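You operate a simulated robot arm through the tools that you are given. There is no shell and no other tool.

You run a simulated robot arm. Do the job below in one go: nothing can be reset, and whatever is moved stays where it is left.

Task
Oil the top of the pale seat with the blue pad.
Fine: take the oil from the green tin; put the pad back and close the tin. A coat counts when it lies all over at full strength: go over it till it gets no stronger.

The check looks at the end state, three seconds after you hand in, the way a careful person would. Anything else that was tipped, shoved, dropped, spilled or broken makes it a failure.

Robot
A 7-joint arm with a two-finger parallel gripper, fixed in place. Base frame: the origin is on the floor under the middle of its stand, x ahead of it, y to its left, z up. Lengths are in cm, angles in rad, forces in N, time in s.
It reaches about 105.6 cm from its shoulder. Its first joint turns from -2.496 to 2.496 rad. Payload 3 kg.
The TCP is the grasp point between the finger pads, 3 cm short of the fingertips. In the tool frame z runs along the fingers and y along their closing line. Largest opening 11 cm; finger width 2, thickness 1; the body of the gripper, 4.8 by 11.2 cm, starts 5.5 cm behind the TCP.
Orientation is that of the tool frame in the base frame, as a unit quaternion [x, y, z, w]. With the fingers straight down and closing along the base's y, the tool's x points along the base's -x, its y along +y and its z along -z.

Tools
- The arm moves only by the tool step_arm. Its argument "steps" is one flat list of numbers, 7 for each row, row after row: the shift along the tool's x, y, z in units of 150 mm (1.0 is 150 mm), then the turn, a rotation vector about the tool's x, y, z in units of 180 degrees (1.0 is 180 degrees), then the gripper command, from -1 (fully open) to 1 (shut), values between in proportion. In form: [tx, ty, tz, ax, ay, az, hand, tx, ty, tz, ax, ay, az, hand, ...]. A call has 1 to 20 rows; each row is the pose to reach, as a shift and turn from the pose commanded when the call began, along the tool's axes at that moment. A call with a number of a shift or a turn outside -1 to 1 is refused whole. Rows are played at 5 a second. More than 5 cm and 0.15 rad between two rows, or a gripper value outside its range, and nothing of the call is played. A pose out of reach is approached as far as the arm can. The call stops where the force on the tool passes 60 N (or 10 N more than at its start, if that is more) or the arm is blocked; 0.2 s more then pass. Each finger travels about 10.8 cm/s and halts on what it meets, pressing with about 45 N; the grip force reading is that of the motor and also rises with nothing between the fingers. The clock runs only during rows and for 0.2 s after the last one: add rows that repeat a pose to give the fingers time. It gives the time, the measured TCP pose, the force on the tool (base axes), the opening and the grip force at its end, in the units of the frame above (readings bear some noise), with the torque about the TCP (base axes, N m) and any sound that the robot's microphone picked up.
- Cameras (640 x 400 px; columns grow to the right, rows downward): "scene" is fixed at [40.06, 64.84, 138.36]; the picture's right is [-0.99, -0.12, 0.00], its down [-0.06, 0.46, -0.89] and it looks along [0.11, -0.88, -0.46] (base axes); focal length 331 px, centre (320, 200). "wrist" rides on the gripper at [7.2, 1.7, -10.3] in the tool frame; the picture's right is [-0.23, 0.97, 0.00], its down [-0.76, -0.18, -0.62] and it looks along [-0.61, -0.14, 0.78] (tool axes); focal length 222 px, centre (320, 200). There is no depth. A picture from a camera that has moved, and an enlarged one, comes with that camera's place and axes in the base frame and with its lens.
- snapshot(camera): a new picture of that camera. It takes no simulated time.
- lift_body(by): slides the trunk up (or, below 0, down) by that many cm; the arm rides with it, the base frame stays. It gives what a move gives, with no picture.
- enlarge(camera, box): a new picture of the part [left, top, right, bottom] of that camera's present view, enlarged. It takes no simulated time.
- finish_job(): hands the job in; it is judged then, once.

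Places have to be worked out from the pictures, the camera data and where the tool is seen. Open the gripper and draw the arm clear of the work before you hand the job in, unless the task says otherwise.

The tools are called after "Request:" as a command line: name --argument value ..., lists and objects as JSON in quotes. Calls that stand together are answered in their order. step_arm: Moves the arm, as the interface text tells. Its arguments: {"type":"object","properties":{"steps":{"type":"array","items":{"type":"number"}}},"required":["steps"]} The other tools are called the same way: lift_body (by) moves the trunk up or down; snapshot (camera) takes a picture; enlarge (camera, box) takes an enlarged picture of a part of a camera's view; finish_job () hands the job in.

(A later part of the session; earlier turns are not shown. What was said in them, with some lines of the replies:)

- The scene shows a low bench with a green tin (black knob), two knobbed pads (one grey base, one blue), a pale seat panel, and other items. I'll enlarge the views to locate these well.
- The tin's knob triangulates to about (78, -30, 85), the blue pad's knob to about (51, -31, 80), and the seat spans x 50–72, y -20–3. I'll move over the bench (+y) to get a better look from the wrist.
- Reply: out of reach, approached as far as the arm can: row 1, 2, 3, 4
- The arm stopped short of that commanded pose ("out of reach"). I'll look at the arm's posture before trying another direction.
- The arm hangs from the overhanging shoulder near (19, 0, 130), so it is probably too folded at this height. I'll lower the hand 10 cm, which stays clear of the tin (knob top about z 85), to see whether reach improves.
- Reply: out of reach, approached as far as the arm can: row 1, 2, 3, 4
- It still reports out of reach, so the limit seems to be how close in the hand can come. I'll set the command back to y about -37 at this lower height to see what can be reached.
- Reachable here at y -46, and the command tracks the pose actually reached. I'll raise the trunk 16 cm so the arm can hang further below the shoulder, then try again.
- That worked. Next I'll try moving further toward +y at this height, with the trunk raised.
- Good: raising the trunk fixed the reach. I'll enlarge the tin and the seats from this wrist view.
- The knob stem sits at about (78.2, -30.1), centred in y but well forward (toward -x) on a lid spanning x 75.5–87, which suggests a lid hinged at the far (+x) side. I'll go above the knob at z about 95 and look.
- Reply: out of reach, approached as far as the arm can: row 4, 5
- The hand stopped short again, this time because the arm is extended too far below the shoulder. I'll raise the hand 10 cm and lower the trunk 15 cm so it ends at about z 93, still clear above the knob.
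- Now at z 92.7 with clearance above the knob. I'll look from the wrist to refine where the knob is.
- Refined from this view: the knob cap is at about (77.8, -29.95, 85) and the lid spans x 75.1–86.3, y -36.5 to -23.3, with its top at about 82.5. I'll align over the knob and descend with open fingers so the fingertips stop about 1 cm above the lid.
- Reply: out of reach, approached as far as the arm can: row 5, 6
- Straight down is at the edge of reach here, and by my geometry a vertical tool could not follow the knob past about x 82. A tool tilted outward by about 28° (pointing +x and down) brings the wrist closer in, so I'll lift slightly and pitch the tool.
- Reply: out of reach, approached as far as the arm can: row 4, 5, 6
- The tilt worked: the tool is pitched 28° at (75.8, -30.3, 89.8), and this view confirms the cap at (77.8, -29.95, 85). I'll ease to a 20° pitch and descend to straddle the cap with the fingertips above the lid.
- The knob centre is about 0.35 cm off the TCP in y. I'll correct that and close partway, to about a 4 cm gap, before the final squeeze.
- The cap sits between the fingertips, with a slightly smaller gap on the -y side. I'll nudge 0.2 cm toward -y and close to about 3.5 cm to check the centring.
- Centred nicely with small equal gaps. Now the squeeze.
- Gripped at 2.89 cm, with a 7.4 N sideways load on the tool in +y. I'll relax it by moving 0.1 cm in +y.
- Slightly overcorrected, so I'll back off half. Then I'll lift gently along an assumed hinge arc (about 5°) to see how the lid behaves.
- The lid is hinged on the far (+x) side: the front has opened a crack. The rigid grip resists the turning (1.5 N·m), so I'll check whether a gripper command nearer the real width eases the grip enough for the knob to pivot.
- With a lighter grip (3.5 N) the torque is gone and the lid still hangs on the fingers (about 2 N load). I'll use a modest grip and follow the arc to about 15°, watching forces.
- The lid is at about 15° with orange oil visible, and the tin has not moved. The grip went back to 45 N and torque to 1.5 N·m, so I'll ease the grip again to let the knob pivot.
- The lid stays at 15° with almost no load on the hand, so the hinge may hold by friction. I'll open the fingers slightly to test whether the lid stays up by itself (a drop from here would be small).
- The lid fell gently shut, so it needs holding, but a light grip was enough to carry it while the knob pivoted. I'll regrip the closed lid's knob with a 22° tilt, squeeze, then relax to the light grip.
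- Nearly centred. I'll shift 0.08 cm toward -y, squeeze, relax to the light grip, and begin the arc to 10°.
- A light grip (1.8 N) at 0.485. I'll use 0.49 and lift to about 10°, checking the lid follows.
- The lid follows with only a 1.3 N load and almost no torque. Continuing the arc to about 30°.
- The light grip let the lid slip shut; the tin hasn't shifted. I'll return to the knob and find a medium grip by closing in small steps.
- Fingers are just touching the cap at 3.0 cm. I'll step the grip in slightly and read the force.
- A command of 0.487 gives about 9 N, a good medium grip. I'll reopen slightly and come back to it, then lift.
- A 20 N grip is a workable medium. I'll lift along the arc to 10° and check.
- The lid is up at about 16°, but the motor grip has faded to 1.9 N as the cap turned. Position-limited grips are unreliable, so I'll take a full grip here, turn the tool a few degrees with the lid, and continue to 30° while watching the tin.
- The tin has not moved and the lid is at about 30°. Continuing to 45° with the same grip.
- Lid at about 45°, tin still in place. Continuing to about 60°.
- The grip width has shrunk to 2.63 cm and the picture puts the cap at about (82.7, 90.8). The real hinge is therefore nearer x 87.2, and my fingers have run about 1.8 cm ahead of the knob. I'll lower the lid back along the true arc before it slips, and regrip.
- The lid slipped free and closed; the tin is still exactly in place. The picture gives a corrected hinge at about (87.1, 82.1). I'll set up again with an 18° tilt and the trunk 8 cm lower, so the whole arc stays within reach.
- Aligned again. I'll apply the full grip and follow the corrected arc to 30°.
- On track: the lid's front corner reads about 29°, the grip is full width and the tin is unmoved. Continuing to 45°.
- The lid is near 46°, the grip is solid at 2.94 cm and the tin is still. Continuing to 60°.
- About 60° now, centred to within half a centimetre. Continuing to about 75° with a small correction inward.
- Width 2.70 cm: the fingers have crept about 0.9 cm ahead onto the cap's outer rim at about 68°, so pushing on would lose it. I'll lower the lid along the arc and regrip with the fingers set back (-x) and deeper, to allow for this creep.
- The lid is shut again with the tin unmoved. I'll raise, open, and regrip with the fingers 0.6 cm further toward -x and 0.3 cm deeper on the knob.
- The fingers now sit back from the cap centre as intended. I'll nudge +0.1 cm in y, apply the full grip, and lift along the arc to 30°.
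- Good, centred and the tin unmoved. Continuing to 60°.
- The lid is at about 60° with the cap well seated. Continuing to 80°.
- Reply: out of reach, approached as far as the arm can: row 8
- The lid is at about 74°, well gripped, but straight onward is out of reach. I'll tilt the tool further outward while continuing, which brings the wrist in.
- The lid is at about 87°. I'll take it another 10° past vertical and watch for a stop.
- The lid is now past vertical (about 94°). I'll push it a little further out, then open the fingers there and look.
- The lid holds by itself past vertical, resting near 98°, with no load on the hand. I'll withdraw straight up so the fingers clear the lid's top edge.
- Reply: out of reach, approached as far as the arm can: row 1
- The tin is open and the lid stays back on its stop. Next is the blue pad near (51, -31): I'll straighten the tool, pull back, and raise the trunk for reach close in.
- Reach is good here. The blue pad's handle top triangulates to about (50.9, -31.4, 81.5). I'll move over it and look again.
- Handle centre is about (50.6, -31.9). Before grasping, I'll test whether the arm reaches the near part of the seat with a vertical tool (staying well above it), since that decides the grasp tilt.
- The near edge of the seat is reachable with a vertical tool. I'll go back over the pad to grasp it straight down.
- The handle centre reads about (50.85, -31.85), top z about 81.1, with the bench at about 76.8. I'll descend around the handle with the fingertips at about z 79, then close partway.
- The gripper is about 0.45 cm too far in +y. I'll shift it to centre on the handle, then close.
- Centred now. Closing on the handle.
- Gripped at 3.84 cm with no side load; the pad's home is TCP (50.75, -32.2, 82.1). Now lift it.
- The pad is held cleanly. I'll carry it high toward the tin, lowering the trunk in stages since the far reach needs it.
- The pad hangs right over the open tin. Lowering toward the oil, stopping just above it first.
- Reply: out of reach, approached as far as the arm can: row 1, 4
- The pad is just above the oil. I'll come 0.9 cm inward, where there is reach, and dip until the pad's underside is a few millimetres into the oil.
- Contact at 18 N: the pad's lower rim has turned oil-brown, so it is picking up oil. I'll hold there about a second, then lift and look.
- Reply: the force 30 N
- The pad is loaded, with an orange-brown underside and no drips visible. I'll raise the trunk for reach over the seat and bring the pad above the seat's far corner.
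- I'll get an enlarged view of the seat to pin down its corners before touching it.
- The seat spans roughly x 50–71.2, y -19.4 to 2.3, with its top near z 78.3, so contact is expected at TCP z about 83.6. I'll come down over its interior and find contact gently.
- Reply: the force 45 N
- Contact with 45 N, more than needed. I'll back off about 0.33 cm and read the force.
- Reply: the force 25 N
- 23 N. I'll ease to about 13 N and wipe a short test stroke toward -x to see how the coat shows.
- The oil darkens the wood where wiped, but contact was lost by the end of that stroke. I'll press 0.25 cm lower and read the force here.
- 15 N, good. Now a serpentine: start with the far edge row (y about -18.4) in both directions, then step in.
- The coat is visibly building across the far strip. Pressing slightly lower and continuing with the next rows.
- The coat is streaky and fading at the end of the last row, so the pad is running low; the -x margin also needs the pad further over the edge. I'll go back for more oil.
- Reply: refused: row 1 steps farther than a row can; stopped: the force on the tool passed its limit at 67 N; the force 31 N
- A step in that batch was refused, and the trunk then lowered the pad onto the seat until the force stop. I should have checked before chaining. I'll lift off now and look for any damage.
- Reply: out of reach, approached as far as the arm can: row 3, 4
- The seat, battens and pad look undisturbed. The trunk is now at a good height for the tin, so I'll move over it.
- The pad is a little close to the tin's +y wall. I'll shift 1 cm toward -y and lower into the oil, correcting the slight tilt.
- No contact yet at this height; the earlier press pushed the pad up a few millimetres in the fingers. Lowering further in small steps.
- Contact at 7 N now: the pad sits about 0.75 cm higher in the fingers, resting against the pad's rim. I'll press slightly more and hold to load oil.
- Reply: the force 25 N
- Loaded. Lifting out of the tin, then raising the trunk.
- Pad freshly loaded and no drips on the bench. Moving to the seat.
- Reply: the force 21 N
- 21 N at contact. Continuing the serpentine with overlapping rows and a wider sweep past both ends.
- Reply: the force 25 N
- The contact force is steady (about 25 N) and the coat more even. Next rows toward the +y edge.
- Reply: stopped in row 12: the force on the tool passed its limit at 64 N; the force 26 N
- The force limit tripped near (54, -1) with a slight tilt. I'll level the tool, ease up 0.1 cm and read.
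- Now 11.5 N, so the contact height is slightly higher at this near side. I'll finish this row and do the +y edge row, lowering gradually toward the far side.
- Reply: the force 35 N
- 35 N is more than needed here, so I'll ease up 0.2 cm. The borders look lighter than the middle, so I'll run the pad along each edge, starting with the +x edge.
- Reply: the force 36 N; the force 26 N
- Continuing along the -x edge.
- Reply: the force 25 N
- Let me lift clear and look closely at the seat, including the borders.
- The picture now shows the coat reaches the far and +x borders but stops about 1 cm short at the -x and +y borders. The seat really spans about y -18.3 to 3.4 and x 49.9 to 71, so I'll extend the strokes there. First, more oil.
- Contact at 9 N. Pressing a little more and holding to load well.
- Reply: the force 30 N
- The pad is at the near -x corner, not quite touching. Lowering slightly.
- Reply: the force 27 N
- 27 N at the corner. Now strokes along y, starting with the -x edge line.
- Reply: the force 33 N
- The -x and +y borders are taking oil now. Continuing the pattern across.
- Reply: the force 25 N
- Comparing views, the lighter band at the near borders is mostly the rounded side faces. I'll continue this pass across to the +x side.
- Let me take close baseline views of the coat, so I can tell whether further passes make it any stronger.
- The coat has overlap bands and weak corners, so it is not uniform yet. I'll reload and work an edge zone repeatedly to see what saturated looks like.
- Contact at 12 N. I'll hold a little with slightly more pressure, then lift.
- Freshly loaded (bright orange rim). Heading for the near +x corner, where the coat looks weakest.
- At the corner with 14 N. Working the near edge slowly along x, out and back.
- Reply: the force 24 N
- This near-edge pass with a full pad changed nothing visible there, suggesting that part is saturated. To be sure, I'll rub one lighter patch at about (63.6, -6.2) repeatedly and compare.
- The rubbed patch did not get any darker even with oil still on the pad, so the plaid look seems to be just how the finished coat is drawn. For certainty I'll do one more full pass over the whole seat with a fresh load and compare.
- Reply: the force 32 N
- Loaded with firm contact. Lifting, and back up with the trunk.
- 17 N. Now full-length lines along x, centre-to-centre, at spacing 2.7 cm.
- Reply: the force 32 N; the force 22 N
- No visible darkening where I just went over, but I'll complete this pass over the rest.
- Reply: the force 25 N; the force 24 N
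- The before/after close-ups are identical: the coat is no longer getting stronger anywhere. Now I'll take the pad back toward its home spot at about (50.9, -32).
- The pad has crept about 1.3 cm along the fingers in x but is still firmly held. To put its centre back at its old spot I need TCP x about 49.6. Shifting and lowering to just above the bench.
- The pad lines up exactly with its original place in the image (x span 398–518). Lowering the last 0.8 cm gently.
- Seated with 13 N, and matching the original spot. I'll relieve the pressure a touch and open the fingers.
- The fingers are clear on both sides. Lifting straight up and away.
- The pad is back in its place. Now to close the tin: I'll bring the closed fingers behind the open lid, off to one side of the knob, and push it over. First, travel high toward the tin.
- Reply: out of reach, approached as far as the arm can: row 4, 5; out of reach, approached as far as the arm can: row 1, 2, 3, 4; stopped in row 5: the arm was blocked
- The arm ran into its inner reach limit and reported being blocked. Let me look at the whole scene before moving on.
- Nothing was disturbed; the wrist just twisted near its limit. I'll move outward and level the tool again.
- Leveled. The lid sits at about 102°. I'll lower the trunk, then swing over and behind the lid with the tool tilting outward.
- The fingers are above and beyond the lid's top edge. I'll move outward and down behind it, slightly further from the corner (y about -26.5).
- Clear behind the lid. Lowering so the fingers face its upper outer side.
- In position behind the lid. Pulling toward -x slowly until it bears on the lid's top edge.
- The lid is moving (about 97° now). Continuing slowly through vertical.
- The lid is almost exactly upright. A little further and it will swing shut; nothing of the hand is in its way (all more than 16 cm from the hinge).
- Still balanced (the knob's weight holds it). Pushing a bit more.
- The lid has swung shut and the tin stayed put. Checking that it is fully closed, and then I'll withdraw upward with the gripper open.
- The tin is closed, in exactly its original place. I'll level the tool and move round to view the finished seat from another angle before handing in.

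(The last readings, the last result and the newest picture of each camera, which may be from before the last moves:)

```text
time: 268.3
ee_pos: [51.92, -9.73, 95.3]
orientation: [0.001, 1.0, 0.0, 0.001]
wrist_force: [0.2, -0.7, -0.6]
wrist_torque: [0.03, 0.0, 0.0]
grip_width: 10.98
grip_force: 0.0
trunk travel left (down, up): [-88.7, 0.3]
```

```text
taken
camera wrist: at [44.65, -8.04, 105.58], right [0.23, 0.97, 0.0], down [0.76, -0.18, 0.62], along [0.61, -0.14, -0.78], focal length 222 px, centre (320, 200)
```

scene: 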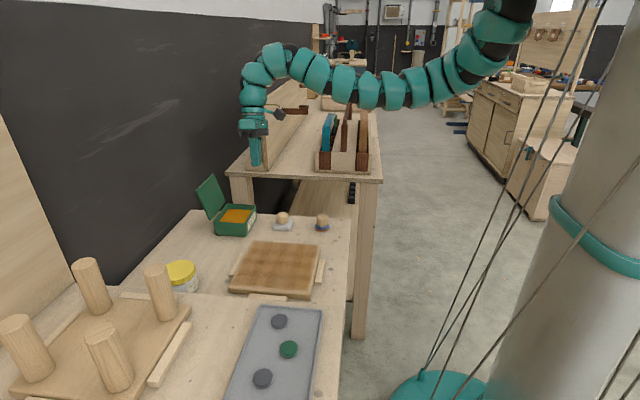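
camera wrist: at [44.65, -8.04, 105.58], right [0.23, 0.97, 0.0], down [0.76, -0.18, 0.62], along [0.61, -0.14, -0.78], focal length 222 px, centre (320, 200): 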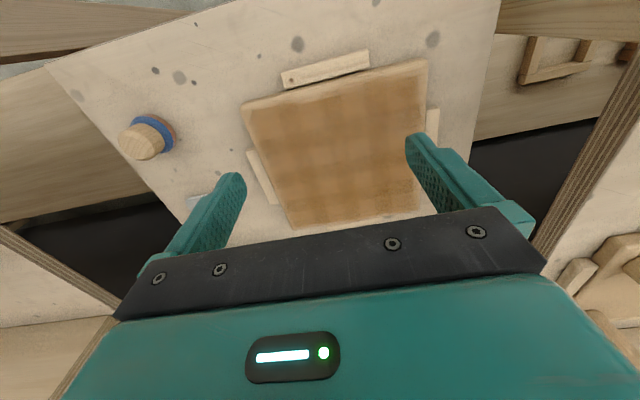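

Here the whole seat is in view. Enlarging it.

Request:
enlarge --camera "wrist" --box '[225, 45, 445, 235]'

Request:
enlarge --camera "wrist" --box '[340, 50, 440, 120]'

Request:
enlarge --camera "wrist" --box '[235, 80, 335, 150]'

```text
2.11 times, centred on (335, 140) of wrist
camera zoom: at [44.65, -8.04, 105.58], right [0.23, 0.97, 0.0], down [0.76, -0.18, 0.62], along [0.61, -0.14, -0.78], focal length 468 px, centre (288, 326)
```

zoom: 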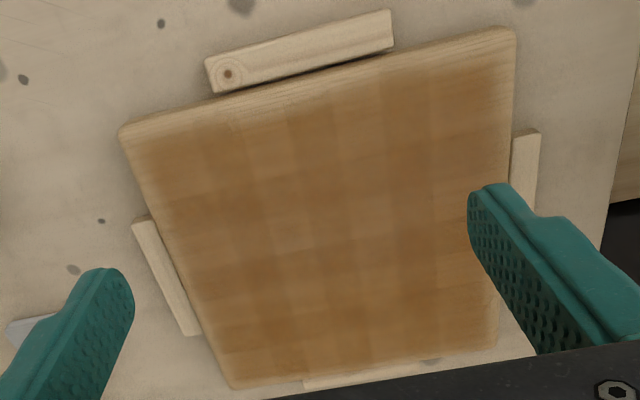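

```text
5.71 times, centred on (390, 85) of wrist
camera zoom: at [44.65, -8.04, 105.58], right [0.23, 0.97, 0.0], down [0.76, -0.18, 0.62], along [0.61, -0.14, -0.78], focal length 1269 px, centre (-80, 857)
```

zoom: 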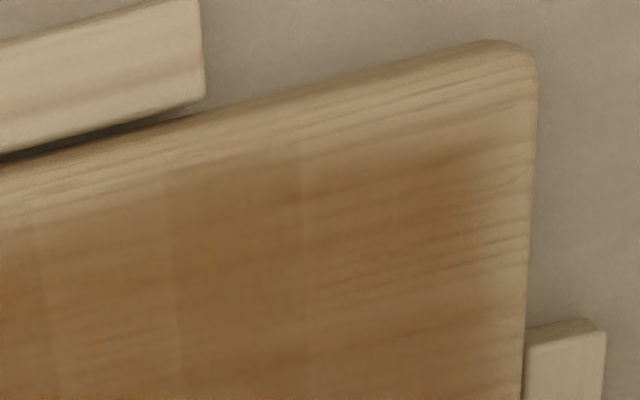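

```text
5.71 times, centred on (285, 115) of wrist
camera zoom: at [44.65, -8.04, 105.58], right [0.23, 0.97, 0.0], down [0.76, -0.18, 0.62], along [0.61, -0.14, -0.78], focal length 1269 px, centre (520, 686)
```

zoom: 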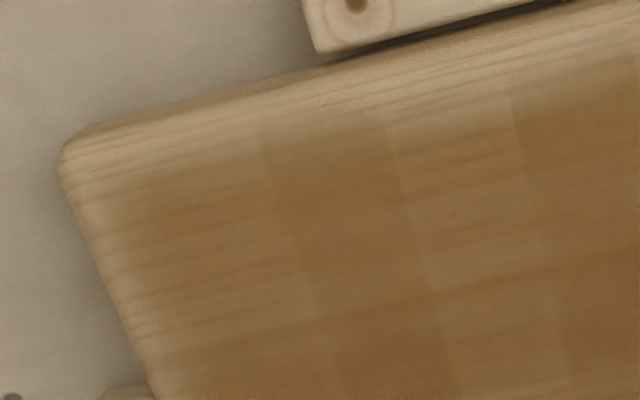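

From this angle too the coat covers the whole flat top; only the rounded rim stays light, equally all round. I'll draw the arm back clear of the work along the path it came by.

Request:
step_arm --steps '[-0.1, -0.2, 0.05, 0, 0, 0, -1, -0.2, -0.4, 0.1, 0, 0, 0, -1, -0.3, -0.6, 0.15, 0, 0, 0, -1, -0.4, -0.8, 0.2, 0, 0, 0, -1]'

Request:
step_arm --steps '[-0.15, -0.05, -0.125, 0, 0, 0, -1, -0.3, -0.1, -0.25, 0, 0, 0, -1, -0.45, -0.15, -0.375, 0, 0, 0, -1, -0.6, -0.2, -0.5, 0, 0, 0, -1]'

Request:
step_arm --steps '[-0.05, -0.2, -0.17, 0, 0, 0, -1, -0.1, -0.4, -0.34, 0, 0, 0, -1, -0.15, -0.6, -0.51, 0, 0, 0, -1, -0.2, -0.793, -0.683, 0, 0, 0, -1]'

Request:
snapshot --camera "scene"

```text
time: 269.3
ee_pos: [58.09, -21.93, 92.07]
orientation: [0.0, 1.0, 0.001, 0.0]
wrist_force: [0.0, -0.3, -0.3]
wrist_torque: [0.02, 0.01, 0.0]
grip_width: 11.0
grip_force: 0.2
trunk travel left (down, up): [-88.7, 0.3]
```

```text
time: 270.3
ee_pos: [66.95, -25.05, 99.55]
orientation: [0.001, 1.0, 0.0, 0.0]
wrist_force: [0.2, -0.1, 0.5]
wrist_torque: [0.0, 0.04, -0.01]
grip_width: 11.01
grip_force: 0.0
trunk travel left (down, up): [-88.7, 0.3]
```

```text
time: 271.3
ee_pos: [69.94, -37.18, 110.03]
orientation: [0.0, 1.0, 0.0, 0.0]
wrist_force: [0.5, -0.8, 0.3]
wrist_torque: [0.0, -0.02, 0.02]
grip_width: 10.97
grip_force: 0.1
trunk travel left (down, up): [-88.7, 0.3]
```

```text
taken
```

scene: 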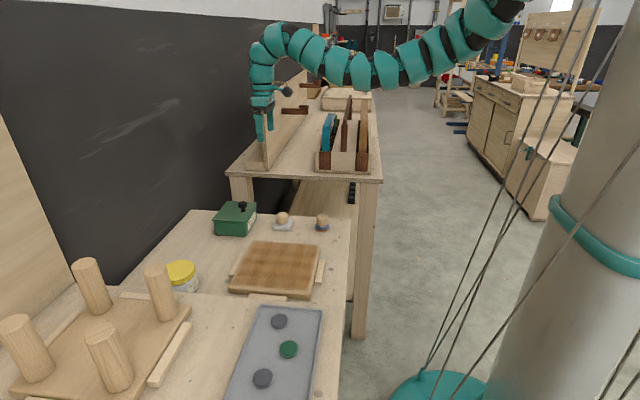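

The arm is clear and everything stands where it did. One last close look at the bench for drips or shifted items.

Request:
enlarge --camera "scene" --box '[150, 190, 350, 310]'

Request:
enlarge --camera "scene" --box '[0, 240, 350, 400]'

```text
3.20 times, centred on (250, 250) of scene
camera zoom: at [40.06, 64.84, 138.36], right [-0.99, -0.12, 0.0], down [-0.06, 0.46, -0.89], along [0.11, -0.88, -0.46], focal length 1059 px, centre (544, 40)
```

zoom: 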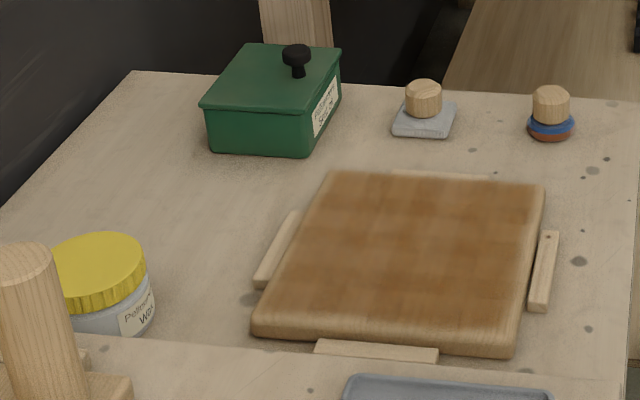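

```text
1.83 times, centred on (175, 320) of scene
camera zoom: at [40.06, 64.84, 138.36], right [-0.99, -0.12, 0.0], down [-0.06, 0.46, -0.89], along [0.11, -0.88, -0.46], focal length 605 px, centre (585, -19)
```

zoom: 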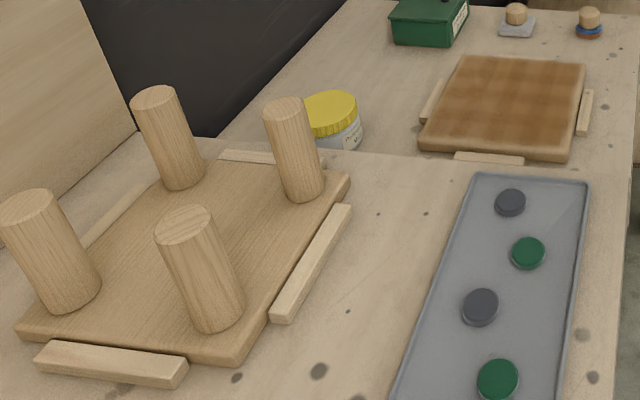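

Request:
finish_job

```text
The job is handed in.
```

I oiled the whole flat top of the pale seat with the blue pad and oil from the green tin. The pad is back in its place and the tin is closed. I worked on the flat seat that lies top-up, since the one with legs is upside down.

- **Coat:** I went over the seat in several overlapping passes, reloading the pad four times. Close-up views before and after the last full pass looked the same, so it had stopped getting stronger. The coat has a faint plaid look that more rubbing didn't change. The rounded edge of the seat stays lighter all the way round.
- **Pad:** It sits within about 0.2 cm of where it started. Its underside is still oily.
- **Tin:** It is shut and hasn't moved. The lid slipped from the gripper and fell shut a few times while I was opening it. At the end I pushed it past upright and it dropped closed.
- **Hard press on the seat:** At one point the trunk came down while the pad was over the seat, pressing it to 67 N before the safety stop. I saw no damage, and neither the seat nor the strips around it shifted.

In the last pictures everything else stands where it was, with no drips on the bench. The gripper is open and the arm is clear of the work.
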